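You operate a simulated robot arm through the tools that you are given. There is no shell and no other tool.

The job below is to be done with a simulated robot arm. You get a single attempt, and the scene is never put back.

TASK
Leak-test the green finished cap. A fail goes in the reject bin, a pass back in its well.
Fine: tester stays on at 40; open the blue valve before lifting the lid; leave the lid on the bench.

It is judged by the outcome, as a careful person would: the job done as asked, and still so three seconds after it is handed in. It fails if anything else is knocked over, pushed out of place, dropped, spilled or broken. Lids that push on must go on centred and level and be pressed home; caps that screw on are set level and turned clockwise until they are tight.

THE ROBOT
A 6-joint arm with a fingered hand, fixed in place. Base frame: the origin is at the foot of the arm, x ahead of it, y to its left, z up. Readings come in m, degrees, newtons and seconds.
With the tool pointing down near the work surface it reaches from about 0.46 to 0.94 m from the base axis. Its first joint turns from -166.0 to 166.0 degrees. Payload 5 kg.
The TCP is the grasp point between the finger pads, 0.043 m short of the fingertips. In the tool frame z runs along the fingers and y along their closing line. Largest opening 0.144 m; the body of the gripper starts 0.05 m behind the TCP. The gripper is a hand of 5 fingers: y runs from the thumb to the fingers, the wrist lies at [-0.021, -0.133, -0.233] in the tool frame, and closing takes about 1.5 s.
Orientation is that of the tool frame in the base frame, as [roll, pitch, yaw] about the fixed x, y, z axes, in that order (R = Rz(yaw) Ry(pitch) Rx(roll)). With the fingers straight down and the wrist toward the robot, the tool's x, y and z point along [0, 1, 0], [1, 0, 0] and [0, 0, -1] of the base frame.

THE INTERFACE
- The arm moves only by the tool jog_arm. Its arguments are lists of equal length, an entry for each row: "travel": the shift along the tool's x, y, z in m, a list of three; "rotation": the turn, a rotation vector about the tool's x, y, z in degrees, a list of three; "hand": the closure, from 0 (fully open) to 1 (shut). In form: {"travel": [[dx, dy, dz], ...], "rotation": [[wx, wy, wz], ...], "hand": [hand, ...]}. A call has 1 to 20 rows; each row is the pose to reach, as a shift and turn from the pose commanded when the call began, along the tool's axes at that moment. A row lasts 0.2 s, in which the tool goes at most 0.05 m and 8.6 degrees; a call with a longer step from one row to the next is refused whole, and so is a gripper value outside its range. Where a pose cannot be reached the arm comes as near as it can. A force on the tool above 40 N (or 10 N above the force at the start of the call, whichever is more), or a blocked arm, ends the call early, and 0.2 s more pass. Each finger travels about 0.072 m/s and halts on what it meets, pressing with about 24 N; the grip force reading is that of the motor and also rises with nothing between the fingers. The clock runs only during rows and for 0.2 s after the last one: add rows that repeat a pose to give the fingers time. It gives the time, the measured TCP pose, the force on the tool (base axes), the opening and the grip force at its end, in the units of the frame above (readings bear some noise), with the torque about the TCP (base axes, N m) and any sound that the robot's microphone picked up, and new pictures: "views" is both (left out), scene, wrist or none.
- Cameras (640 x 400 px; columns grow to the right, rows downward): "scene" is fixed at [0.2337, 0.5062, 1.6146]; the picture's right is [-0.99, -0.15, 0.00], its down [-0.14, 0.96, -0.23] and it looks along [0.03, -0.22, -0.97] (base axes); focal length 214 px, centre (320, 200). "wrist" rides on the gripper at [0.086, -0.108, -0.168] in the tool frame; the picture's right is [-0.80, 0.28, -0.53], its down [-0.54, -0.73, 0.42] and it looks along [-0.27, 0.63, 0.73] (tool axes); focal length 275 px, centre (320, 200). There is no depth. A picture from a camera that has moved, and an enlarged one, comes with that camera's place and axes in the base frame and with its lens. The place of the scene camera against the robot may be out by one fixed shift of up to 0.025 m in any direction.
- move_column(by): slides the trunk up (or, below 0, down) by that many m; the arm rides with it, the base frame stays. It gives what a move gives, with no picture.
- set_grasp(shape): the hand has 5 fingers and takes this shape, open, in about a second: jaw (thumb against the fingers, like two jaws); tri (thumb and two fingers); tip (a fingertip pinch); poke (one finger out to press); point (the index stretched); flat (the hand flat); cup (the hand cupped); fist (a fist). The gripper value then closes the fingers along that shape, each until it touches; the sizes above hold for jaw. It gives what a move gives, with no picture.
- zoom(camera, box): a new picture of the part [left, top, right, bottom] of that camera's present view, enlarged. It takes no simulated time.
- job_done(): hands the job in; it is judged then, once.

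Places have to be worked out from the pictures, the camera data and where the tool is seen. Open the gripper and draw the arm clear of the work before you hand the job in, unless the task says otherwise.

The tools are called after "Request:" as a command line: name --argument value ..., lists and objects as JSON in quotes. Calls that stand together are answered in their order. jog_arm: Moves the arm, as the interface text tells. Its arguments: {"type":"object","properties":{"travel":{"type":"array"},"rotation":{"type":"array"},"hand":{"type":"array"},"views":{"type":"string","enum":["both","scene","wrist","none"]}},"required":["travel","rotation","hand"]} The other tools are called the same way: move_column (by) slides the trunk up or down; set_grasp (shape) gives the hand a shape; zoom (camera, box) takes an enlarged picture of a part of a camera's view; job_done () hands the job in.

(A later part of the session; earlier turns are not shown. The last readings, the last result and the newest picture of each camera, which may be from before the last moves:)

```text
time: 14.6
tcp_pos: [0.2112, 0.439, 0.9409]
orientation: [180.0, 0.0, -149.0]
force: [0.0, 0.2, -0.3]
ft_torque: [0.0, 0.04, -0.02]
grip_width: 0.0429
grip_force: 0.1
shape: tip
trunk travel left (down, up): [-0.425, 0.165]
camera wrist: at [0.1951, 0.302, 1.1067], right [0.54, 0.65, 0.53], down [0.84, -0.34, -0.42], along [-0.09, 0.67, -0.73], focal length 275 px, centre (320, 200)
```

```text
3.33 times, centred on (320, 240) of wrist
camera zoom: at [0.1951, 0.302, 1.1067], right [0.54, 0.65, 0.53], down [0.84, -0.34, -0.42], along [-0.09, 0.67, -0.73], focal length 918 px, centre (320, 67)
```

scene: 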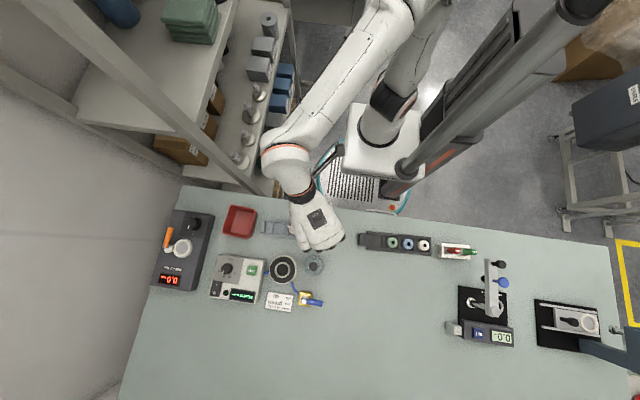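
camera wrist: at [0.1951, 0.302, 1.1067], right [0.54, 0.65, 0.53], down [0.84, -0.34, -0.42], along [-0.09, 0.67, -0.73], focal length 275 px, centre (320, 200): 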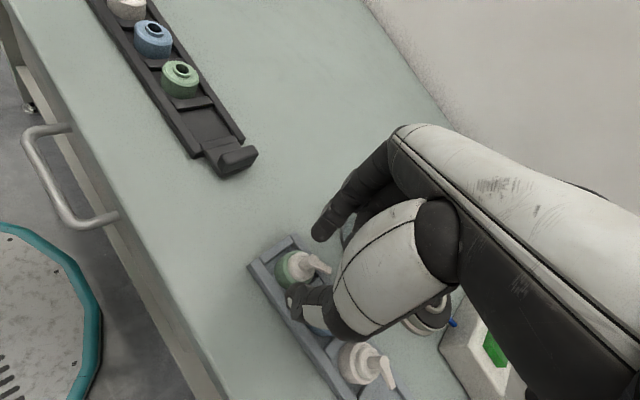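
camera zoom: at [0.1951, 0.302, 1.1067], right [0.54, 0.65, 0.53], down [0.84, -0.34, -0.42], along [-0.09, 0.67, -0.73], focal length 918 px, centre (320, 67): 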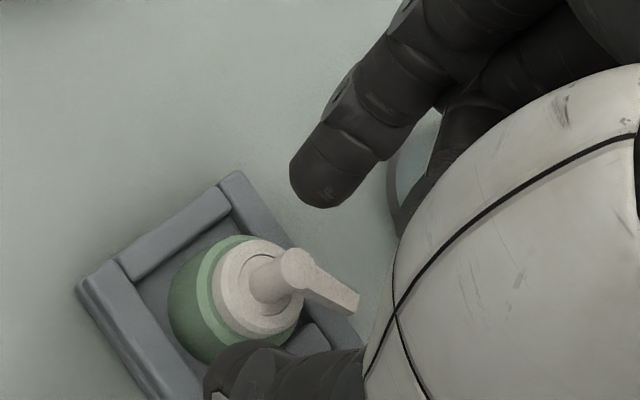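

The head top sits right on the TCP axis between the pads, and the fingertips are about 6 mm above the tier. I lower 5 mm more and close on the stem.

Request:
jog_arm --travel '[[0, 0, 0.005], [0, 0, 0.005], [0, 0, 0.005], [0, 0, 0.005], [0, 0, 0.005], [0, 0, 0.005], [0, 0, 0.005], [0, 0, 0.005]]' --rotation '[[0, 0, 0], [0, 0, 0], [0, 0, 0], [0, 0, 0], [0, 0, 0], [0, 0, 0], [0, 0, 0], [0, 0, 0]]' --hand '[0.7, 0.75, 0.8, 0.85, 0.9, 0.95, 1.0, 1.0]' --views "wrist"

Request:
zoom --camera "wrist" --box '[250, 180, 390, 300]'

```text
time: 16.4
tcp_pos: [0.2117, 0.44, 0.936]
orientation: [180.0, 0.0, -149.0]
force: [0.3, -0.3, 0.8]
ft_torque: [-0.01, 0.0, -0.02]
grip_width: 0.0059
grip_force: 10.0
shape: tip
trunk travel left (down, up): [-0.425, 0.165]
camera wrist: at [0.1957, 0.3025, 1.1017], right [0.54, 0.65, 0.53], down [0.84, -0.34, -0.42], along [-0.09, 0.68, -0.73], focal length 275 px, centre (320, 200)
```

wrist: 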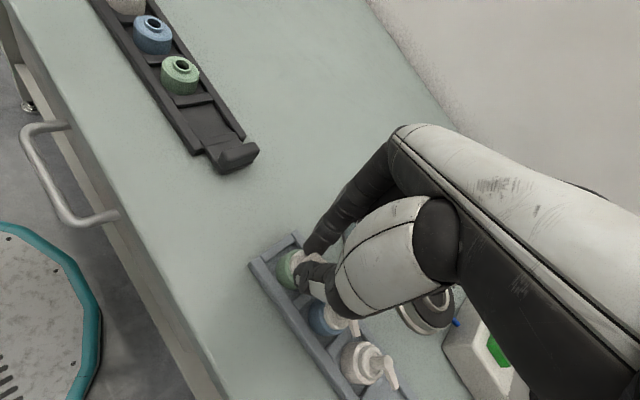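

```text
3.33 times, centred on (320, 240) of wrist
camera zoom: at [0.1957, 0.3025, 1.1017], right [0.54, 0.65, 0.53], down [0.84, -0.34, -0.42], along [-0.09, 0.68, -0.73], focal length 918 px, centre (320, 67)
```

zoom: 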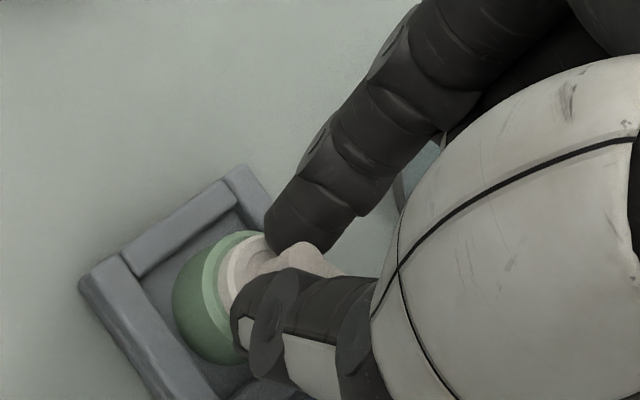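

The pads have stopped on the stem at about 6 mm with 10 N. I let the grip settle and lift 15 mm to check that the cap comes along.

Request:
jog_arm --travel '[[0, 0, 0], [0, 0, 0], [0, 0, 0], [0, 0, -0.005], [0, 0, -0.015], [0, 0, -0.03], [0, 0, -0.03]]' --rotation '[[0, 0, 0], [0, 0, 0], [0, 0, 0], [0, 0, 0], [0, 0, 0], [0, 0, 0], [0, 0, 0]]' --hand '[1.0, 1.0, 1.0, 1.0, 1.0, 1.0, 1.0]' --views "wrist"

Request:
zoom --camera "wrist" --box '[250, 180, 390, 300]'

```text
time: 18.0
tcp_pos: [0.2118, 0.4392, 0.9657]
orientation: [180.0, 0.0, -148.9]
force: [0.3, -0.7, 0.3]
ft_torque: [0.02, 0.0, -0.01]
grip_width: 0.0059
grip_force: 10.6
shape: tip
trunk travel left (down, up): [-0.425, 0.165]
camera wrist: at [0.1949, 0.3032, 1.1307], right [0.54, 0.65, 0.53], down [0.84, -0.34, -0.42], along [-0.09, 0.67, -0.73], focal length 275 px, centre (320, 200)
```

wrist: 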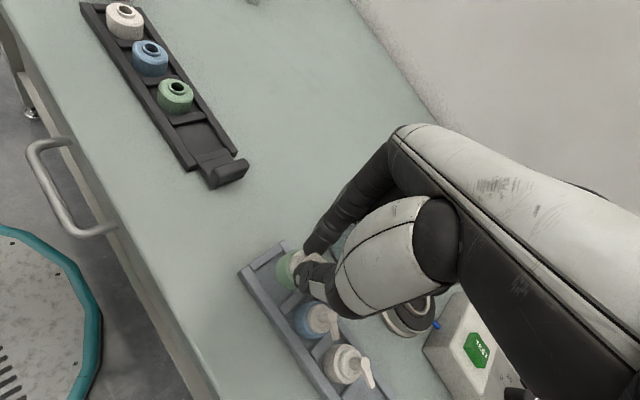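

```text
3.33 times, centred on (320, 240) of wrist
camera zoom: at [0.1949, 0.3032, 1.1307], right [0.54, 0.65, 0.53], down [0.84, -0.34, -0.42], along [-0.09, 0.67, -0.73], focal length 918 px, centre (320, 67)
```

zoom: 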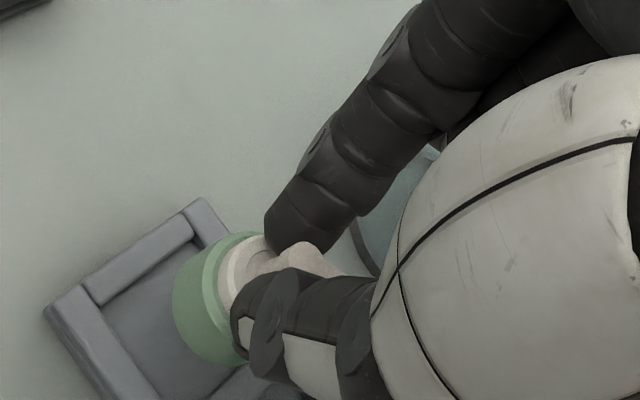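

The cap came up with the hand, held level. Re-deriving sizes with perspective gives the cap body at about 34–35 mm and the nest's ring bore at about 37 mm, so the cap goes inside the ring; I lift clear and carry it above the nest.

Request:
jog_arm --travel '[[0, 0, -0.025], [0, 0, -0.05], [0, 0, -0.0743], [-0.034, 0.0116, -0.0743], [-0.0687, 0.0232, -0.0743], [-0.103, 0.0347, -0.0743], [-0.1374, 0.0463, -0.0743], [-0.16, 0.054, -0.0743], [-0.1718, 0.0579, -0.0743], [-0.1718, 0.0579, -0.0743]]' --rotation '[[0, 0, 0], [0, 0, 0], [0, 0, 0], [0, 0, 0], [0, 0, 0], [0, 0, 0], [0, 0, 0], [0, 0, 0], [0, 0, 0], [0, 0, 0]]' --hand '[1.0, 1.0, 1.0, 1.0, 1.0, 1.0, 1.0, 1.0, 1.0, 1.0]'

Request:
zoom --camera "wrist" --box '[210, 230, 340, 330]'

Request:
zoom --camera "scene" --box '[240, 210, 360, 310]'

```text
time: 20.2
tcp_pos: [0.3297, 0.5772, 1.0393]
orientation: [-180.0, 0.0, -149.0]
force: [-0.6, 0.0, 0.0]
ft_torque: [0.0, 0.03, -0.03]
grip_width: 0.0057
grip_force: 10.1
shape: tip
trunk travel left (down, up): [-0.425, 0.165]
camera wrist: at [0.3125, 0.4416, 1.2056], right [0.54, 0.65, 0.53], down [0.84, -0.34, -0.42], along [-0.09, 0.67, -0.73], focal length 275 px, centre (320, 200)
```

scene: 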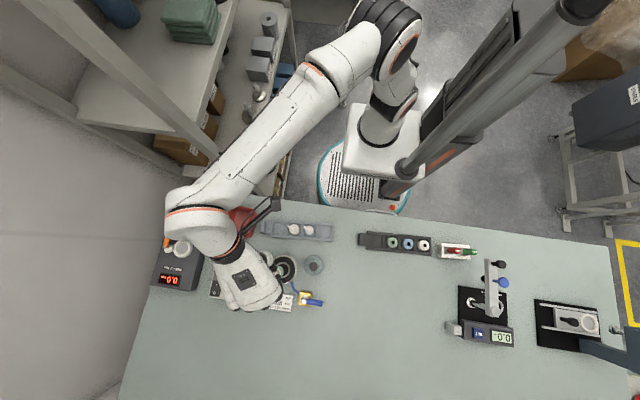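
wrist: 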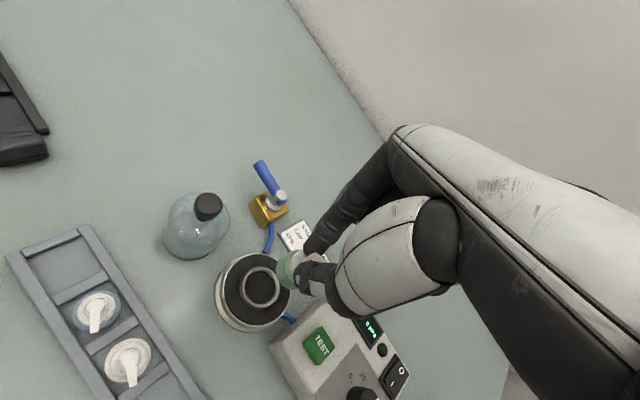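

```text
4.00 times, centred on (275, 280) of wrist
camera zoom: at [0.3125, 0.4416, 1.2056], right [0.54, 0.65, 0.53], down [0.84, -0.34, -0.42], along [-0.09, 0.67, -0.73], focal length 1101 px, centre (500, -120)
```

zoom: 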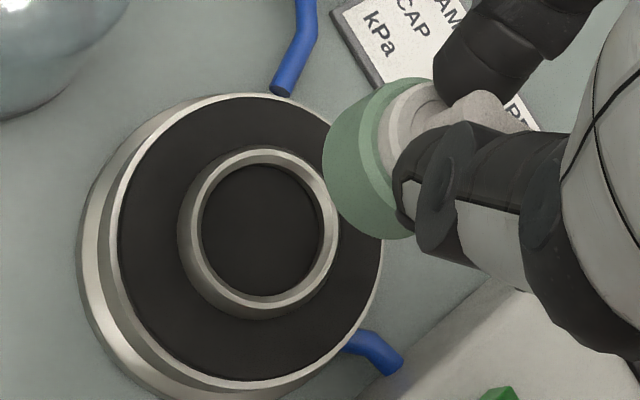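

```text
4.00 times, centred on (300, 260) of scene
camera zoom: at [0.2337, 0.5062, 1.6146], right [-0.99, -0.15, 0.0], down [-0.14, 0.96, -0.23], along [0.03, -0.22, -0.97], focal length 858 px, centre (400, -40)
```

zoom: 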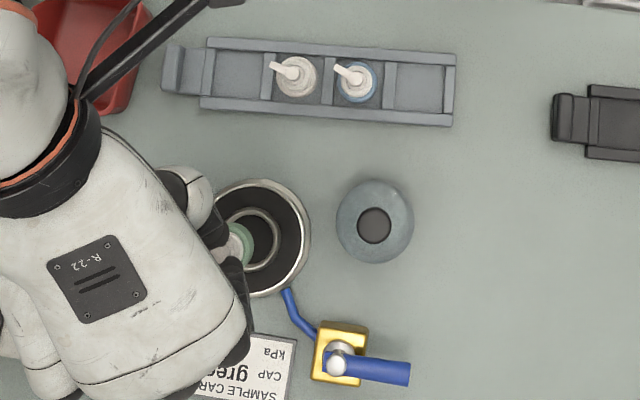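

The ring shows clearly, with its centre about (0.001, -0.001) from the TCP axis. I zoom tighter on the held cap to find its centre relative to the TCP before lowering.

Request:
zoom --camera "wrist" --box '[270, 240, 320, 300]'

Request:
zoom --camera "wrist" --box '[220, 240, 310, 320]'

```text
6.67 times, centred on (295, 270) of wrist
camera zoom: at [0.3125, 0.4416, 1.2056], right [0.54, 0.65, 0.53], down [0.84, -0.34, -0.42], along [-0.09, 0.67, -0.73], focal length 1835 px, centre (487, -267)
```

zoom: 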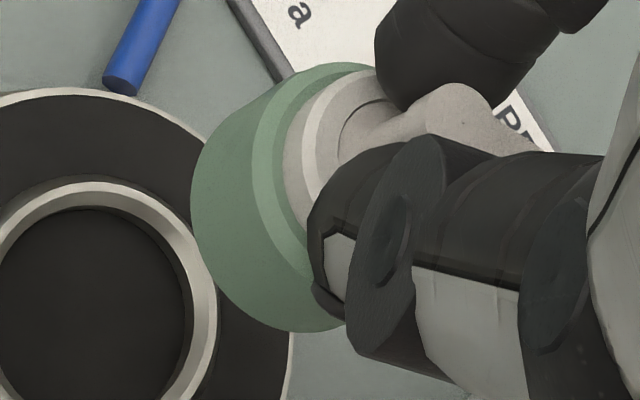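

```text
5.00 times, centred on (265, 280) of wrist
camera zoom: at [0.3125, 0.4416, 1.2056], right [0.54, 0.65, 0.53], down [0.84, -0.34, -0.42], along [-0.09, 0.67, -0.73], focal length 1376 px, centre (595, -200)
```

zoom: 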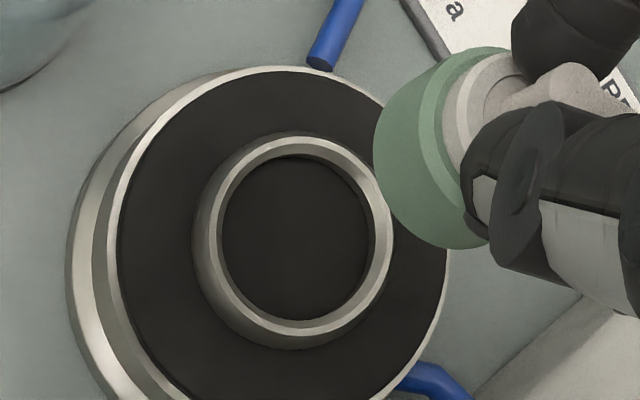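

The cap is centred on the TCP within about a millimetre, with its bottom about 0.070–0.075 below, and the ring lies almost exactly underneath. I lower to TCP z≈0.985 and recheck the alignment.

Request:
jog_arm --travel '[[0, 0, 0.02], [0, 0, 0.04], [0, 0, 0.055], [0, 0, 0.055]]' --rotation '[[0, 0, 0], [0, 0, 0], [0, 0, 0], [0, 0, 0]]' --hand '[1.0, 1.0, 1.0, 1.0]' --views "wrist"

Request:
zoom --camera "wrist" --box '[240, 220, 330, 300]'

```text
time: 21.2
tcp_pos: [0.3298, 0.5772, 0.9836]
orientation: [179.9, 0.1, -148.9]
force: [-0.2, 0.4, 0.1]
ft_torque: [-0.01, 0.04, -0.01]
grip_width: 0.0059
grip_force: 10.1
shape: tip
trunk travel left (down, up): [-0.425, 0.165]
camera wrist: at [0.3122, 0.4399, 1.1492], right [0.54, 0.65, 0.53], down [0.84, -0.34, -0.42], along [-0.09, 0.68, -0.73], focal length 275 px, centre (320, 200)
```

wrist: 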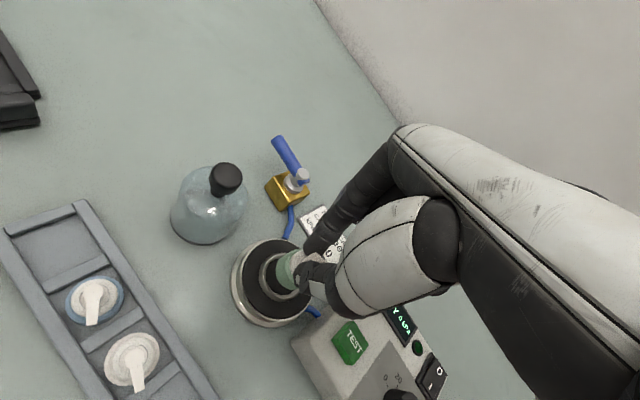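

```text
5.00 times, centred on (285, 260) of wrist
camera zoom: at [0.3122, 0.4399, 1.1492], right [0.54, 0.65, 0.53], down [0.84, -0.34, -0.42], along [-0.09, 0.68, -0.73], focal length 1376 px, centre (495, -100)
```

zoom: 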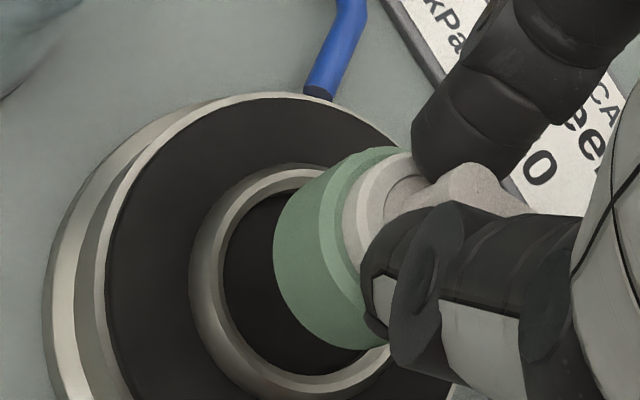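

Both circles fit concentric to within about half a millimetre if the ring top is at 0.892. I lower to just above the ring and compare the circles again there, where height error matters least.

Request:
jog_arm --travel '[[0, 0, 0.008], [0, 0, 0.015], [0, 0, 0.015]]' --rotation '[[0, 0, 0], [0, 0, 0], [0, 0, 0]]' --hand '[1.0, 1.0, 1.0]' --views "none"

Request:
zoom --camera "wrist" --box '[250, 220, 330, 290]'

```text
time: 22.0
tcp_pos: [0.3292, 0.5772, 0.9684]
orientation: [-180.0, 0.0, -149.0]
force: [-0.1, 0.2, 0.6]
ft_torque: [0.01, 0.01, 0.03]
grip_width: 0.0056
grip_force: 10.1
shape: tip
trunk travel left (down, up): [-0.425, 0.165]
```

```text
5.71 times, centred on (290, 255) of wrist
camera zoom: at [0.3123, 0.4399, 1.1347], right [0.54, 0.65, 0.53], down [0.84, -0.34, -0.42], along [-0.09, 0.67, -0.73], focal length 1573 px, centre (491, -114)
```

zoom: 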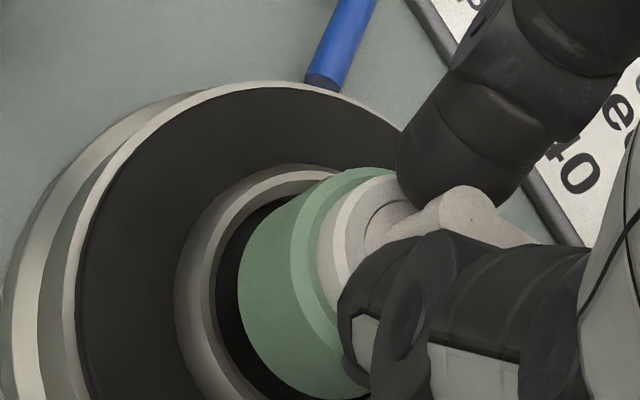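

The cap bottom sits concentric with the ring bore here as well. I lower a little at a time, watching the force for contact.

Request:
jog_arm --travel '[[0, 0, 0.002], [0, 0, 0.004], [0, 0, 0.006], [0, 0, 0.007]]' --rotation '[[0, 0, 0], [0, 0, 0], [0, 0, 0], [0, 0, 0]]' --hand '[1.0, 1.0, 1.0, 1.0]' --views "none"

Request:
zoom --camera "wrist" --box '[250, 220, 330, 290]'

```text
time: 23.0
tcp_pos: [0.3294, 0.5779, 0.9632]
orientation: [-180.0, 0.0, -149.0]
force: [0.1, -0.3, -0.3]
ft_torque: [0.03, -0.02, 0.01]
grip_width: 0.0055
grip_force: 10.0
shape: tip
trunk travel left (down, up): [-0.425, 0.165]
```

```text
5.71 times, centred on (290, 255) of wrist
camera zoom: at [0.3123, 0.4405, 1.1295], right [0.54, 0.65, 0.53], down [0.84, -0.34, -0.42], along [-0.09, 0.68, -0.73], focal length 1573 px, centre (491, -114)
```

zoom: 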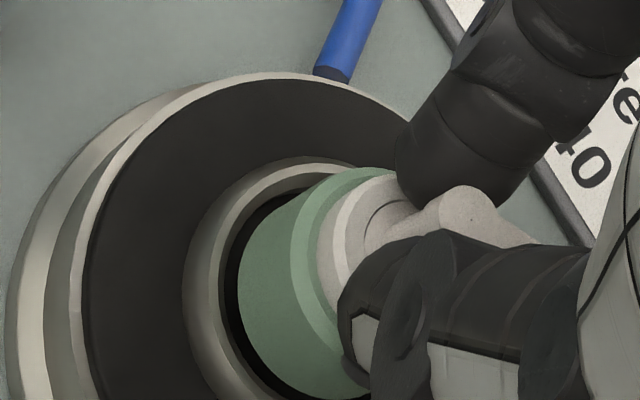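

No contact yet, and the cap is entering the bore evenly. I continue down in small steps.

Request:
jog_arm --travel '[[0, 0, 0.002], [0, 0, 0.004], [0, 0, 0.005]]' --rotation '[[0, 0, 0], [0, 0, 0], [0, 0, 0]]' --hand '[1.0, 1.0, 1.0]' --views "none"

Request:
zoom --camera "wrist" --box '[250, 220, 330, 290]'

```text
time: 23.8
tcp_pos: [0.3297, 0.5763, 0.9584]
orientation: [-180.0, 0.0, -149.0]
force: [0.6, 0.5, -0.2]
ft_torque: [0.01, 0.0, 0.01]
grip_width: 0.0057
grip_force: 10.4
shape: tip
trunk travel left (down, up): [-0.425, 0.165]
```

```text
5.71 times, centred on (290, 255) of wrist
camera zoom: at [0.3127, 0.4398, 1.1248], right [0.54, 0.65, 0.53], down [0.84, -0.34, -0.42], along [-0.09, 0.68, -0.73], focal length 1573 px, centre (491, -114)
```

zoom: 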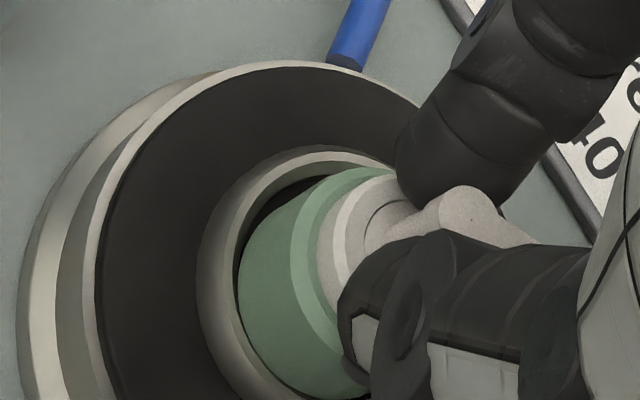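

The cap has entered the ring with no side force. I continue down slowly until it touches the floor.

Request:
jog_arm --travel '[[0, 0, 0.001], [0, 0, 0.002], [0, 0, 0.003], [0, 0, 0.004]]' --rotation '[[0, 0, 0], [0, 0, 0], [0, 0, 0], [0, 0, 0]]' --hand '[1.0, 1.0, 1.0, 1.0]' --views "none"

Request:
zoom --camera "wrist" --box '[250, 220, 330, 290]'

```text
time: 24.8
tcp_pos: [0.3288, 0.5775, 0.9535]
orientation: [180.0, -0.1, -149.0]
force: [-0.8, 1.1, 2.0]
ft_torque: [0.11, 0.07, -0.04]
grip_width: 0.006
grip_force: 10.2
shape: tip
trunk travel left (down, up): [-0.425, 0.165]
```

```text
5.71 times, centred on (290, 255) of wrist
camera zoom: at [0.3126, 0.44, 1.1197], right [0.54, 0.65, 0.53], down [0.84, -0.34, -0.42], along [-0.1, 0.67, -0.73], focal length 1573 px, centre (491, -114)
```

zoom: 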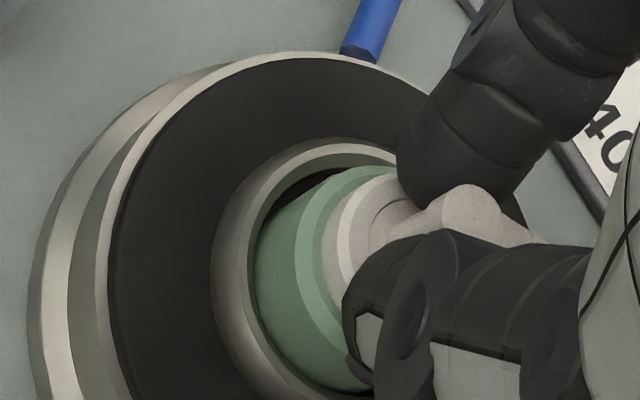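

A small upward force (2 N) shows first contact. I go 1 mm further to see whether it is the floor.

Request:
jog_arm --travel '[[0, 0, 0.001], [0, 0, 0.001]]' --rotation '[[0, 0, 0], [0, 0, 0]]' --hand '[1.0, 1.0]' --views "none"

Request:
zoom --camera "wrist" --box '[250, 220, 330, 290]'

```text
time: 25.4
tcp_pos: [0.3289, 0.5775, 0.9532]
orientation: [-179.9, 0.0, -149.0]
force: [1.1, 0.2, 5.6]
ft_torque: [0.05, 0.06, 0.05]
grip_width: 0.0059
grip_force: 9.8
shape: tip
trunk travel left (down, up): [-0.425, 0.165]
```

```text
5.71 times, centred on (290, 255) of wrist
camera zoom: at [0.3124, 0.4399, 1.1192], right [0.54, 0.65, 0.53], down [0.84, -0.34, -0.42], along [-0.09, 0.68, -0.73], focal length 1573 px, centre (491, -114)
```

zoom: 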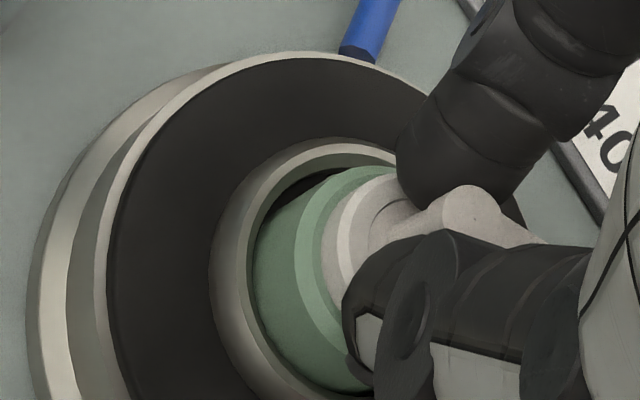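

The force rose to 5.6 N straight up: the cap is on the floor of the seat, about 9 mm inside the ring. I release gently and rise clear.

Request:
jog_arm --travel '[[0, 0, 0.0], [0, 0, 0], [0, 0, 0], [0, 0, 0], [0, 0, 0], [0, 0, -0.01], [0, 0, -0.03], [0, 0, -0.06], [0, 0, -0.09], [0, 0, -0.12], [0, 0, -0.12]]' --rotation '[[0, 0, 0], [0, 0, 0], [0, 0, 0], [0, 0, 0], [0, 0, 0], [0, 0, 0], [0, 0, 0], [0, 0, 0], [0, 0, 0], [0, 0, 0], [0, 0, 0]]' --hand '[0.92, 0.84, 0.76, 0.72, 0.72, 0.72, 0.72, 0.72, 0.72, 0.72, 0.72]'

Request:
zoom --camera "wrist" --box '[200, 220, 330, 320]'

```text
time: 27.8
tcp_pos: [0.3293, 0.58, 1.0741]
orientation: [180.0, 0.0, -148.9]
force: [-0.3, 0.3, 0.2]
ft_torque: [-0.02, -0.01, -0.04]
grip_width: 0.0398
grip_force: 0.1
shape: tip
trunk travel left (down, up): [-0.425, 0.165]
camera wrist: at [0.3129, 0.442, 1.2405], right [0.54, 0.65, 0.53], down [0.84, -0.34, -0.42], along [-0.09, 0.68, -0.73], focal length 275 px, centre (320, 200)
```

scene: 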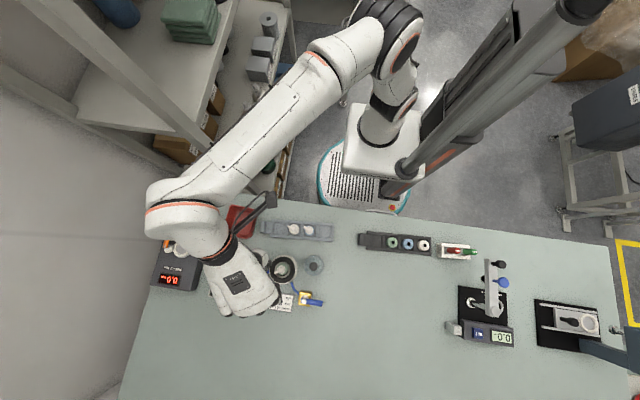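
wrist: 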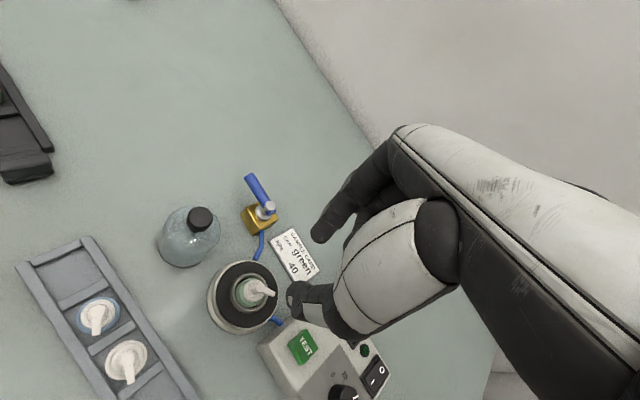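

```text
4.00 times, centred on (265, 270) of wrist
camera zoom: at [0.3129, 0.442, 1.2405], right [0.54, 0.65, 0.53], down [0.84, -0.34, -0.42], along [-0.09, 0.68, -0.73], focal length 1101 px, centre (540, -80)
```

zoom: 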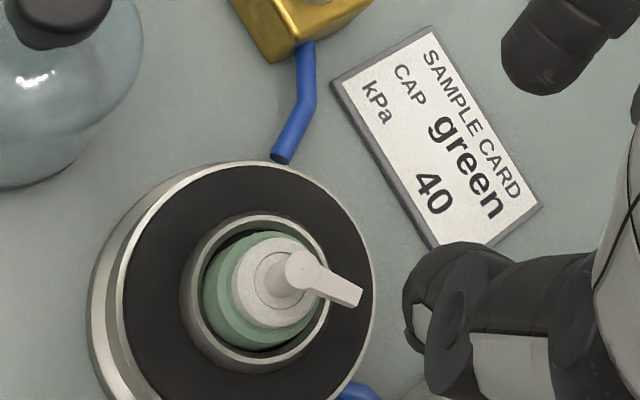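

The cap stands upright in the seat, inside the ring. Next is the lid: I zoom on it from here to fix its knob position.

Request:
zoom --camera "wrist" --box '[145, 190, 235, 280]'

Request:
zoom --camera "scene" --box '[290, 245, 340, 285]'

```text
4.44 times, centred on (190, 235) of wrist
camera zoom: at [0.3129, 0.442, 1.2405], right [0.54, 0.65, 0.53], down [0.84, -0.34, -0.42], along [-0.09, 0.68, -0.73], focal length 1224 px, centre (898, 44)
```

zoom: 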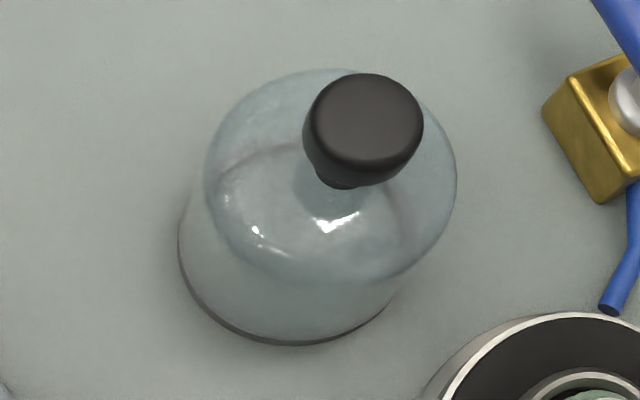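

```text
10.00 times, centred on (315, 265) of scene
camera zoom: at [0.2337, 0.5062, 1.6146], right [-0.99, -0.15, 0.0], down [-0.14, 0.96, -0.23], along [0.03, -0.22, -0.97], focal length 2145 px, centre (370, -450)
```

zoom: 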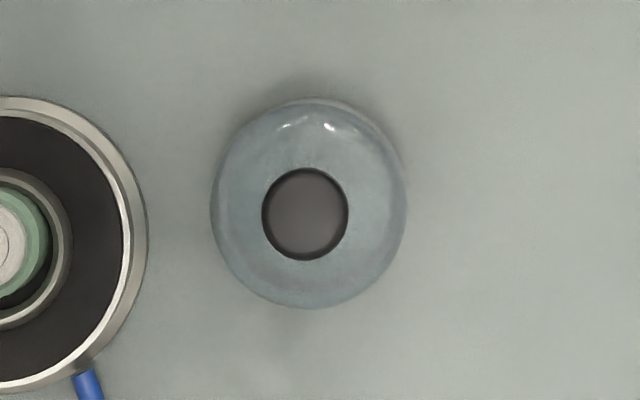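

Three views agree: knob top at [0.2316, 0.5497, 0.953], tapering down to about 0.93, lid base radius ≈0.032. I move above it and lower partway to check alignment.

Request:
jog_arm --travel '[[0.033, 0.009, 0], [0.066, 0.018, 0], [0.09, 0.025, 0], [0.098, 0.0269, 0.02], [0.098, 0.0269, 0.045], [0.098, 0.0269, 0.06], [0.098, 0.0269, 0.06]]' --rotation '[[0, 0, 0], [0, 0, 0], [0, 0, 0], [0, 0, 0], [0, 0, 0], [0, 0, 0], [0, 0, 0]]' --hand '[0.68, 0.68, 0.68, 0.68, 0.68, 0.68, 0.68]' --views "wrist"

Request:
zoom --camera "wrist" --box '[240, 200, 360, 300]'

```text
time: 29.4
tcp_pos: [0.2293, 0.5499, 1.0136]
orientation: [-180.0, -0.1, -148.9]
force: [0.1, 0.9, 1.1]
ft_torque: [-0.02, 0.02, -0.04]
grip_width: 0.0455
grip_force: 0.2
shape: tip
trunk travel left (down, up): [-0.425, 0.165]
camera wrist: at [0.2126, 0.4132, 1.1802], right [0.54, 0.65, 0.53], down [0.84, -0.34, -0.42], along [-0.09, 0.68, -0.73], focal length 275 px, centre (320, 200)
```

wrist: 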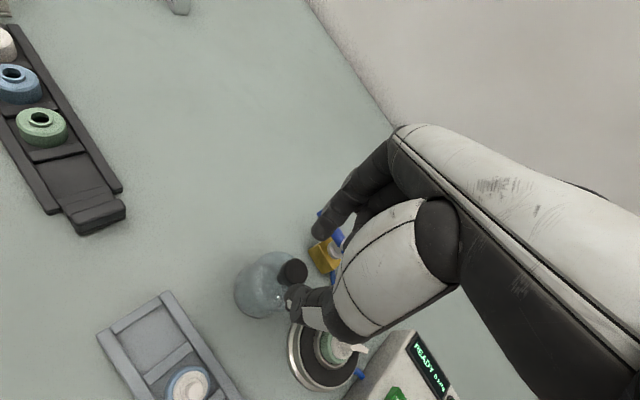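

```text
4.00 times, centred on (300, 250) of wrist
camera zoom: at [0.2126, 0.4132, 1.1802], right [0.54, 0.65, 0.53], down [0.84, -0.34, -0.42], along [-0.09, 0.68, -0.73], focal length 1101 px, centre (400, 0)
```

zoom: 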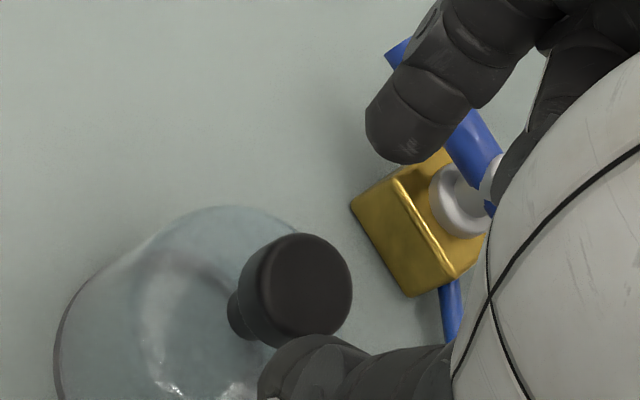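

The knob is about 2 mm off the TCP in x, so I correct by (-0.002, -0.001) and lower to TCP z≈0.976, straddling the knob.

Request:
jog_arm --travel '[[-0.002, -0.001, 0], [-0.002, -0.001, 0.015], [-0.002, -0.001, 0.03], [-0.002, -0.001, 0.037], [-0.002, -0.001, 0.037]]' --rotation '[[0, 0, 0], [0, 0, 0], [0, 0, 0], [0, 0, 0], [0, 0, 0]]' --hand '[0.68, 0.68, 0.68, 0.68, 0.68]' --views "none"

Request:
zoom --camera "wrist" --box '[240, 180, 360, 300]'

```text
time: 30.6
tcp_pos: [0.2334, 0.5501, 0.9765]
orientation: [180.0, 0.0, -149.0]
force: [0.0, 0.3, -0.1]
ft_torque: [-0.01, -0.02, 0.01]
grip_width: 0.0456
grip_force: 0.1
shape: tip
trunk travel left (down, up): [-0.425, 0.165]
```

```text
3.33 times, centred on (300, 240) of wrist
camera zoom: at [0.2163, 0.4133, 1.1428], right [0.54, 0.65, 0.53], down [0.84, -0.34, -0.42], along [-0.09, 0.68, -0.73], focal length 918 px, centre (387, 67)
```

zoom: 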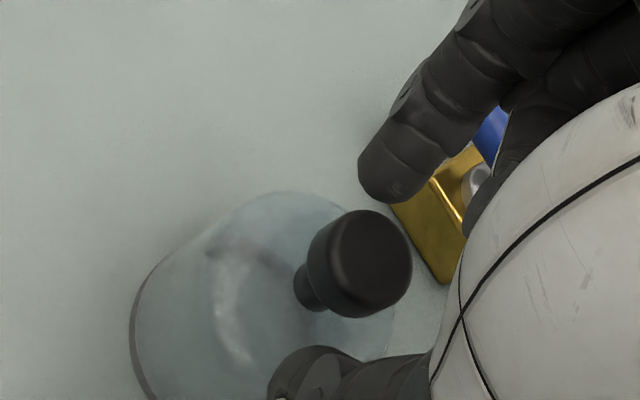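

The knob is between thumb and index. I close on it and let the grip build.

Request:
jog_arm --travel '[[0, 0, 0], [0, 0, 0], [0, 0, 0], [0, 0, 0], [0, 0, 0], [0, 0, 0], [0, 0, 0], [0, 0, 0]]' --rotation '[[0, 0, 0], [0, 0, 0], [0, 0, 0], [0, 0, 0], [0, 0, 0], [0, 0, 0], [0, 0, 0], [0, 0, 0]]' --hand '[0.74, 0.8, 0.86, 0.92, 1.0, 1.0, 1.0, 1.0]' --views "none"

Request:
zoom --camera "wrist" --box '[240, 180, 360, 300]'

```text
time: 32.4
tcp_pos: [0.2324, 0.5506, 0.9774]
orientation: [180.0, 0.0, -149.0]
force: [0.2, -0.7, 0.2]
ft_torque: [-0.01, -0.01, 0.0]
grip_width: 0.0208
grip_force: 23.8
shape: tip
trunk travel left (down, up): [-0.425, 0.165]
```

```text
3.33 times, centred on (300, 240) of wrist
camera zoom: at [0.2163, 0.4133, 1.1429], right [0.54, 0.65, 0.53], down [0.84, -0.34, -0.42], along [-0.09, 0.68, -0.73], focal length 918 px, centre (387, 67)
```

zoom: 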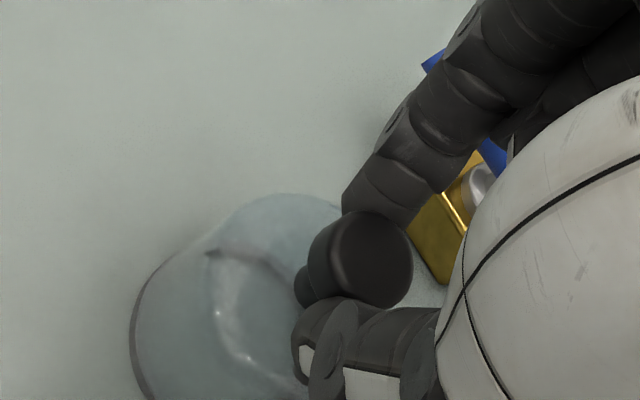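

Grip is 24 N on a 21 mm width. I lift 25 mm and check the lid hangs level.

Request:
jog_arm --travel '[[0, 0, -0.005], [0, 0, -0.015], [0, 0, -0.025], [0, 0, -0.025]]' --rotation '[[0, 0, 0], [0, 0, 0], [0, 0, 0], [0, 0, 0]]' --hand '[1.0, 1.0, 1.0, 1.0]'

Request:
zoom --camera "wrist" --box '[220, 180, 360, 300]'

```text
time: 33.4
tcp_pos: [0.2338, 0.5501, 1.0024]
orientation: [-180.0, 0.0, -149.1]
force: [0.3, 0.0, -0.2]
ft_torque: [-0.03, -0.03, 0.02]
grip_width: 0.0208
grip_force: 23.7
shape: tip
trunk travel left (down, up): [-0.425, 0.165]
camera wrist: at [0.2167, 0.4132, 1.1681], right [0.54, 0.65, 0.53], down [0.84, -0.34, -0.42], along [-0.09, 0.68, -0.73], focal length 275 px, centre (320, 200)
```

scene: 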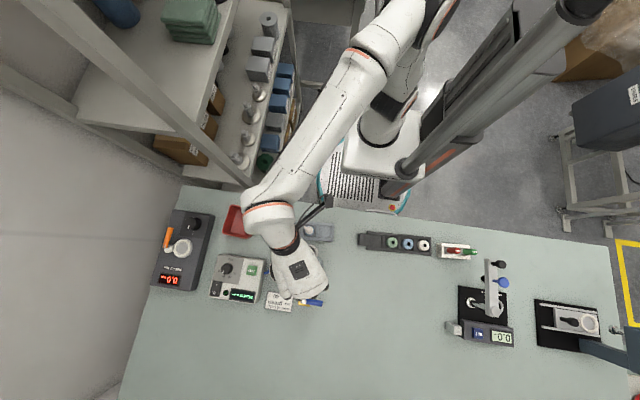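
wrist: 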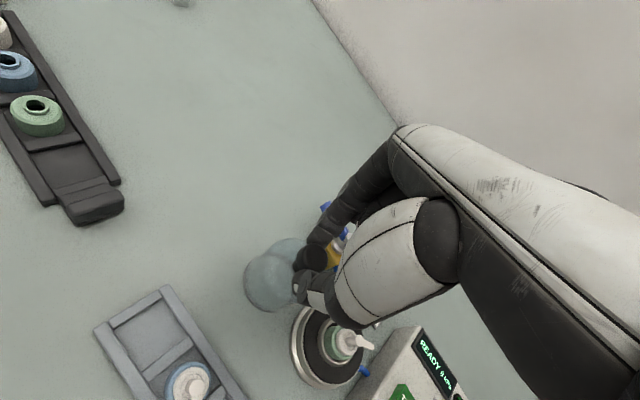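

```text
3.33 times, centred on (290, 240) of wrist
camera zoom: at [0.2167, 0.4132, 1.1681], right [0.54, 0.65, 0.53], down [0.84, -0.34, -0.42], along [-0.09, 0.68, -0.73], focal length 918 px, centre (420, 67)
```

zoom: 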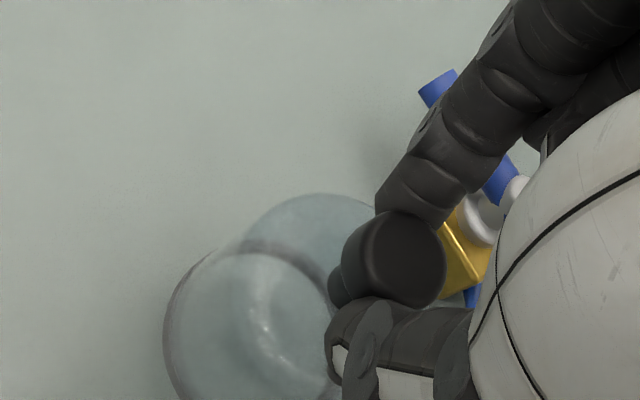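

The lid hangs level and moves rigidly with the hand, its axis about (0.0014, 0.0005) from the TCP in tool axes. I lift so its rim clears the cap top (rim to about 0.969) and carry it over the nest.

Request:
jog_arm --travel '[[0, 0, -0.03], [0, 0, -0.06], [0, 0, -0.0876], [-0.025, -0.007, -0.0876], [-0.05, -0.0138, -0.0876], [-0.075, -0.0207, -0.0876], [-0.0977, -0.027, -0.0876], [-0.0977, -0.027, -0.0876]]' --rotation '[[0, 0, 0], [0, 0, 0], [0, 0, 0], [0, 0, 0], [0, 0, 0], [0, 0, 0], [0, 0, 0], [0, 0, 0]]' --hand '[1.0, 1.0, 1.0, 1.0, 1.0, 1.0, 1.0, 1.0]'

Request:
zoom --camera "wrist" --box '[200, 200, 360, 330]'

Request:
zoom --camera "scene" --box '[230, 220, 340, 310]'

```text
time: 35.2
tcp_pos: [0.3305, 0.576, 1.0884]
orientation: [-180.0, 0.0, -148.9]
force: [-0.6, 0.3, -0.3]
ft_torque: [0.0, 0.03, -0.01]
grip_width: 0.0206
grip_force: 24.2
shape: tip
trunk travel left (down, up): [-0.425, 0.165]
camera wrist: at [0.3139, 0.4395, 1.2544], right [0.54, 0.65, 0.53], down [0.84, -0.34, -0.42], along [-0.09, 0.68, -0.73], focal length 275 px, centre (320, 200)
```

scene: 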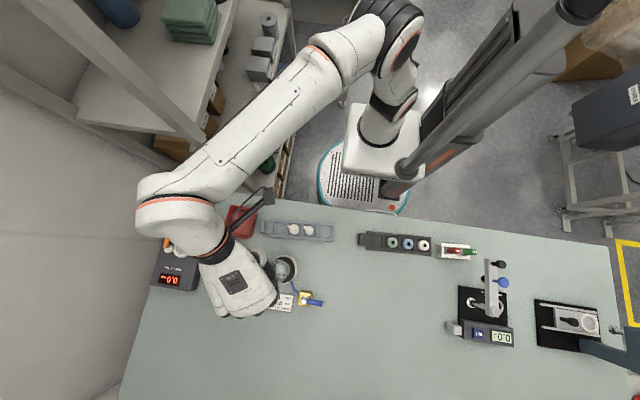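
wrist: 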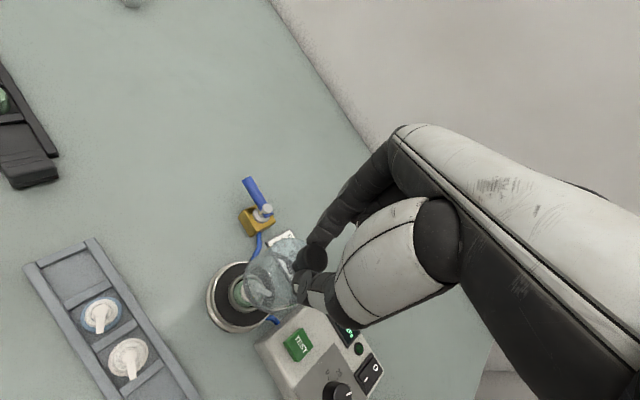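

```text
3.08 times, centred on (280, 265) of wrist
camera zoom: at [0.3139, 0.4395, 1.2544], right [0.54, 0.65, 0.53], down [0.84, -0.34, -0.42], along [-0.09, 0.68, -0.73], focal length 847 px, centre (443, 0)
```

zoom: 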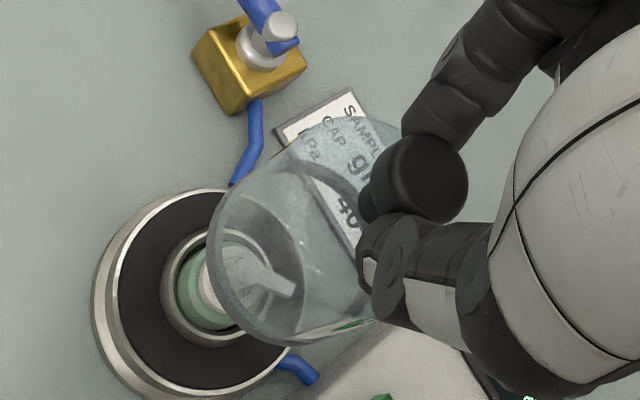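

```text
4.44 times, centred on (285, 265) of scene
camera zoom: at [0.2337, 0.5062, 1.6146], right [-0.99, -0.15, 0.0], down [-0.14, 0.96, -0.23], along [0.03, -0.22, -0.97], focal length 953 px, centre (476, -89)
```

zoom: 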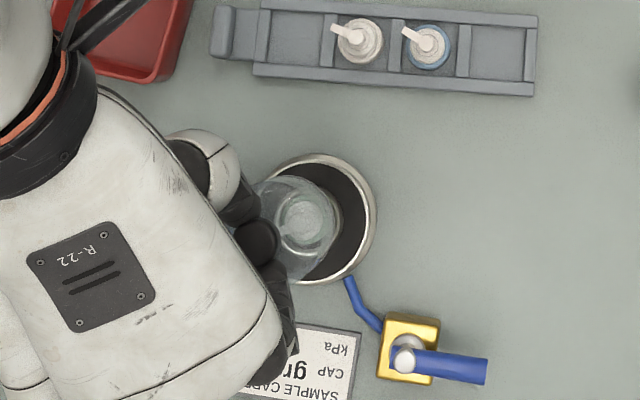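

The lid is over the nest and its rim outlines the seat concentrically as far as I can see. I lower until the rim is about 1 cm above the gasket, then look again.

Request:
jog_arm --travel '[[0, 0, 0.02], [0, 0, 0.04], [0, 0, 0.06], [0, 0, 0.066], [0, 0, 0.066]]' --rotation '[[0, 0, 0], [0, 0, 0], [0, 0, 0], [0, 0, 0], [0, 0, 0]]' --hand '[1.0, 1.0, 1.0, 1.0, 1.0]' --views "none"

Request:
zoom --camera "wrist" --box '[210, 200, 340, 310]'

Request:
zoom --camera "scene" --box '[250, 235, 320, 295]'

```text
time: 36.4
tcp_pos: [0.3303, 0.5768, 1.0231]
orientation: [-180.0, 0.0, -148.9]
force: [0.0, -1.0, 0.5]
ft_torque: [-0.02, -0.01, -0.02]
grip_width: 0.0207
grip_force: 24.7
shape: tip
trunk travel left (down, up): [-0.425, 0.165]
```

```text
3.64 times, centred on (275, 255) of wrist
camera zoom: at [0.3141, 0.4403, 1.1891], right [0.54, 0.65, 0.53], down [0.84, -0.34, -0.42], along [-0.09, 0.68, -0.73], focal length 1001 px, centre (484, 0)
```

zoom: 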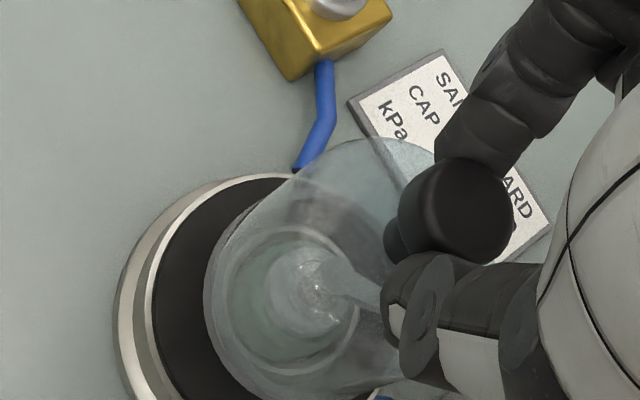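

```text
6.67 times, centred on (285, 265) of scene
camera zoom: at [0.2337, 0.5062, 1.6146], right [-0.99, -0.15, 0.0], down [-0.14, 0.96, -0.23], along [0.03, -0.22, -0.97], focal length 1430 px, centre (553, -233)
```

zoom: 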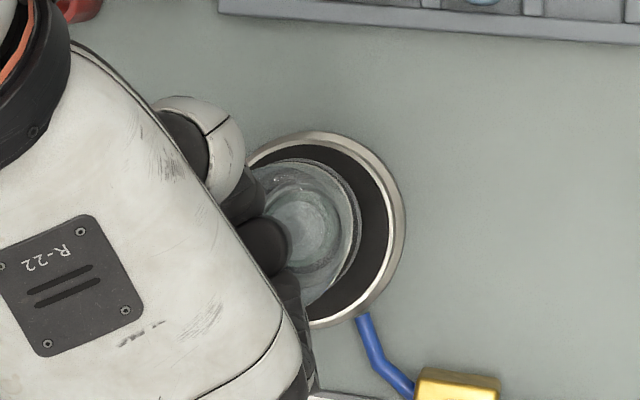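

The lid is well over the gasket. I lower it in small steps until the force shows contact.

Request:
jog_arm --travel '[[0, 0, 0.003], [0, 0, 0.006], [0, 0, 0.009], [0, 0, 0.011]]' --rotation '[[0, 0, 0], [0, 0, 0], [0, 0, 0], [0, 0, 0]]' --hand '[1.0, 1.0, 1.0, 1.0]' --views "none"

Request:
zoom --camera "wrist" --box '[210, 200, 340, 310]'

```text
time: 37.4
tcp_pos: [0.3317, 0.578, 1.0115]
orientation: [-180.0, 0.0, -149.1]
force: [-1.0, 0.0, -0.6]
ft_torque: [0.01, 0.01, -0.01]
grip_width: 0.021
grip_force: 23.7
shape: tip
trunk travel left (down, up): [-0.425, 0.165]
```

```text
3.64 times, centred on (275, 255) of wrist
camera zoom: at [0.3144, 0.4409, 1.1773], right [0.54, 0.65, 0.53], down [0.84, -0.34, -0.42], along [-0.09, 0.68, -0.73], focal length 1001 px, centre (484, 0)
```

zoom: 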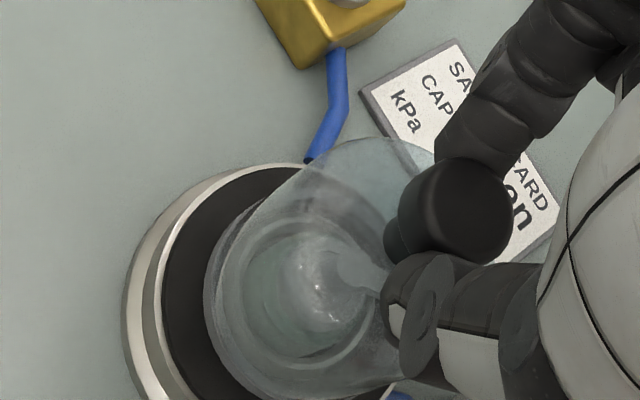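

No contact yet. I go on in 1–2 mm steps.

Request:
jog_arm --travel '[[0, 0, 0.0015], [0, 0, 0.003], [0, 0, 0.0045]]' --rotation '[[0, 0, 0], [0, 0, 0], [0, 0, 0]]' --hand '[1.0, 1.0, 1.0]' --views "none"

```text
time: 38.2
tcp_pos: [0.3291, 0.5775, 1.0078]
orientation: [-180.0, 0.0, -149.1]
force: [-0.2, -0.3, -0.5]
ft_torque: [-0.02, 0.01, -0.01]
grip_width: 0.0211
grip_force: 24.7
shape: tip
trunk travel left (down, up): [-0.425, 0.165]
```

Still free at TCP z≈1.008. I continue down slowly.

Request:
jog_arm --travel '[[0, 0, 0.0015], [0, 0, 0.003], [0, 0, 0.0045]]' --rotation '[[0, 0, 0], [0, 0, 0], [0, 0, 0]]' --hand '[1.0, 1.0, 1.0]' --views "none"

Request:
zoom --camera "wrist" --box '[210, 200, 340, 310]'

```text
time: 39.0
tcp_pos: [0.3315, 0.5768, 1.0032]
orientation: [-180.0, 0.0, -149.0]
force: [-0.6, -0.2, -0.6]
ft_torque: [0.09, 0.06, 0.03]
grip_width: 0.021
grip_force: 23.8
shape: tip
trunk travel left (down, up): [-0.425, 0.165]
```

```text
3.64 times, centred on (275, 255) of wrist
camera zoom: at [0.3145, 0.4405, 1.1687], right [0.54, 0.65, 0.53], down [0.84, -0.34, -0.42], along [-0.09, 0.68, -0.73], focal length 1001 px, centre (484, 0)
```

zoom: 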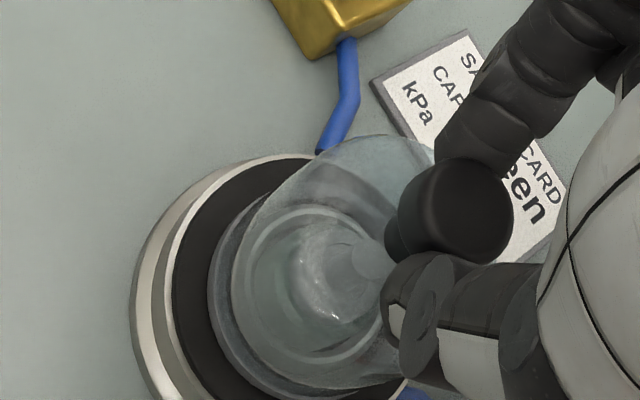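

Torque readings hint at first contact. I press 1 mm further to confirm and seat the lid.

Request:
jog_arm --travel '[[0, 0, 0.001], [0, 0, 0.001]]' --rotation '[[0, 0, 0], [0, 0, 0]]' --hand '[1.0, 1.0]' --views "none"

Request:
zoom --camera "wrist" --box '[210, 200, 340, 310]'

```text
time: 39.6
tcp_pos: [0.3298, 0.5776, 1.0004]
orientation: [-180.0, 0.0, -148.8]
force: [-1.2, 0.4, -0.1]
ft_torque: [0.09, 0.07, -0.02]
grip_width: 0.021
grip_force: 24.4
shape: tip
trunk travel left (down, up): [-0.425, 0.165]
```

```text
3.64 times, centred on (275, 255) of wrist
camera zoom: at [0.3143, 0.4406, 1.1676], right [0.54, 0.65, 0.53], down [0.84, -0.34, -0.42], along [-0.09, 0.67, -0.73], focal length 1001 px, centre (484, 0)
```

zoom: 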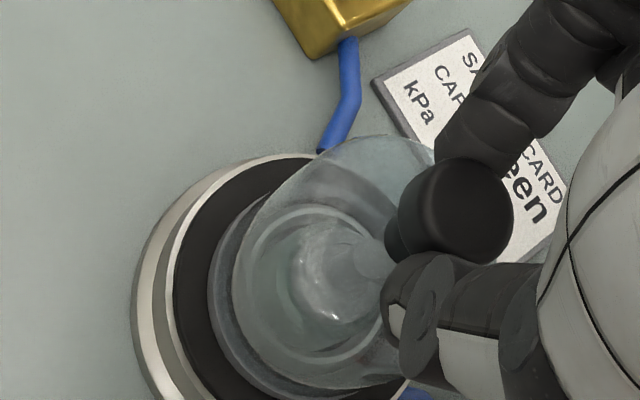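

Only slight torque so far. I go down another 1.5 mm to see the force build.

Request:
jog_arm --travel '[[0, 0, 0.001], [0, 0, 0.002], [0, 0, 0.002]]' --rotation '[[0, 0, 0], [0, 0, 0], [0, 0, 0]]' --hand '[1.0, 1.0, 1.0]' --views "none"

Request:
zoom --camera "wrist" --box '[210, 200, 340, 310]'

```text
time: 40.4
tcp_pos: [0.3294, 0.5776, 1.0002]
orientation: [179.8, 0.1, -148.9]
force: [0.1, 2.5, 5.1]
ft_torque: [0.17, 0.02, -0.01]
grip_width: 0.0208
grip_force: 23.9
shape: tip
trunk travel left (down, up): [-0.425, 0.165]
```

```text
3.64 times, centred on (275, 255) of wrist
camera zoom: at [0.3139, 0.4404, 1.1662], right [0.54, 0.65, 0.54], down [0.84, -0.34, -0.42], along [-0.09, 0.68, -0.73], focal length 1001 px, centre (484, 0)
```

zoom: 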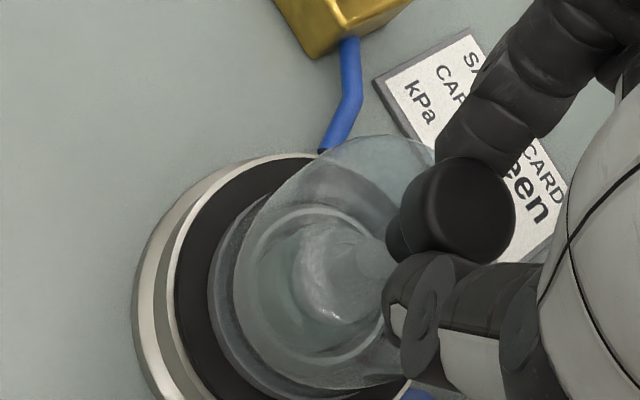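

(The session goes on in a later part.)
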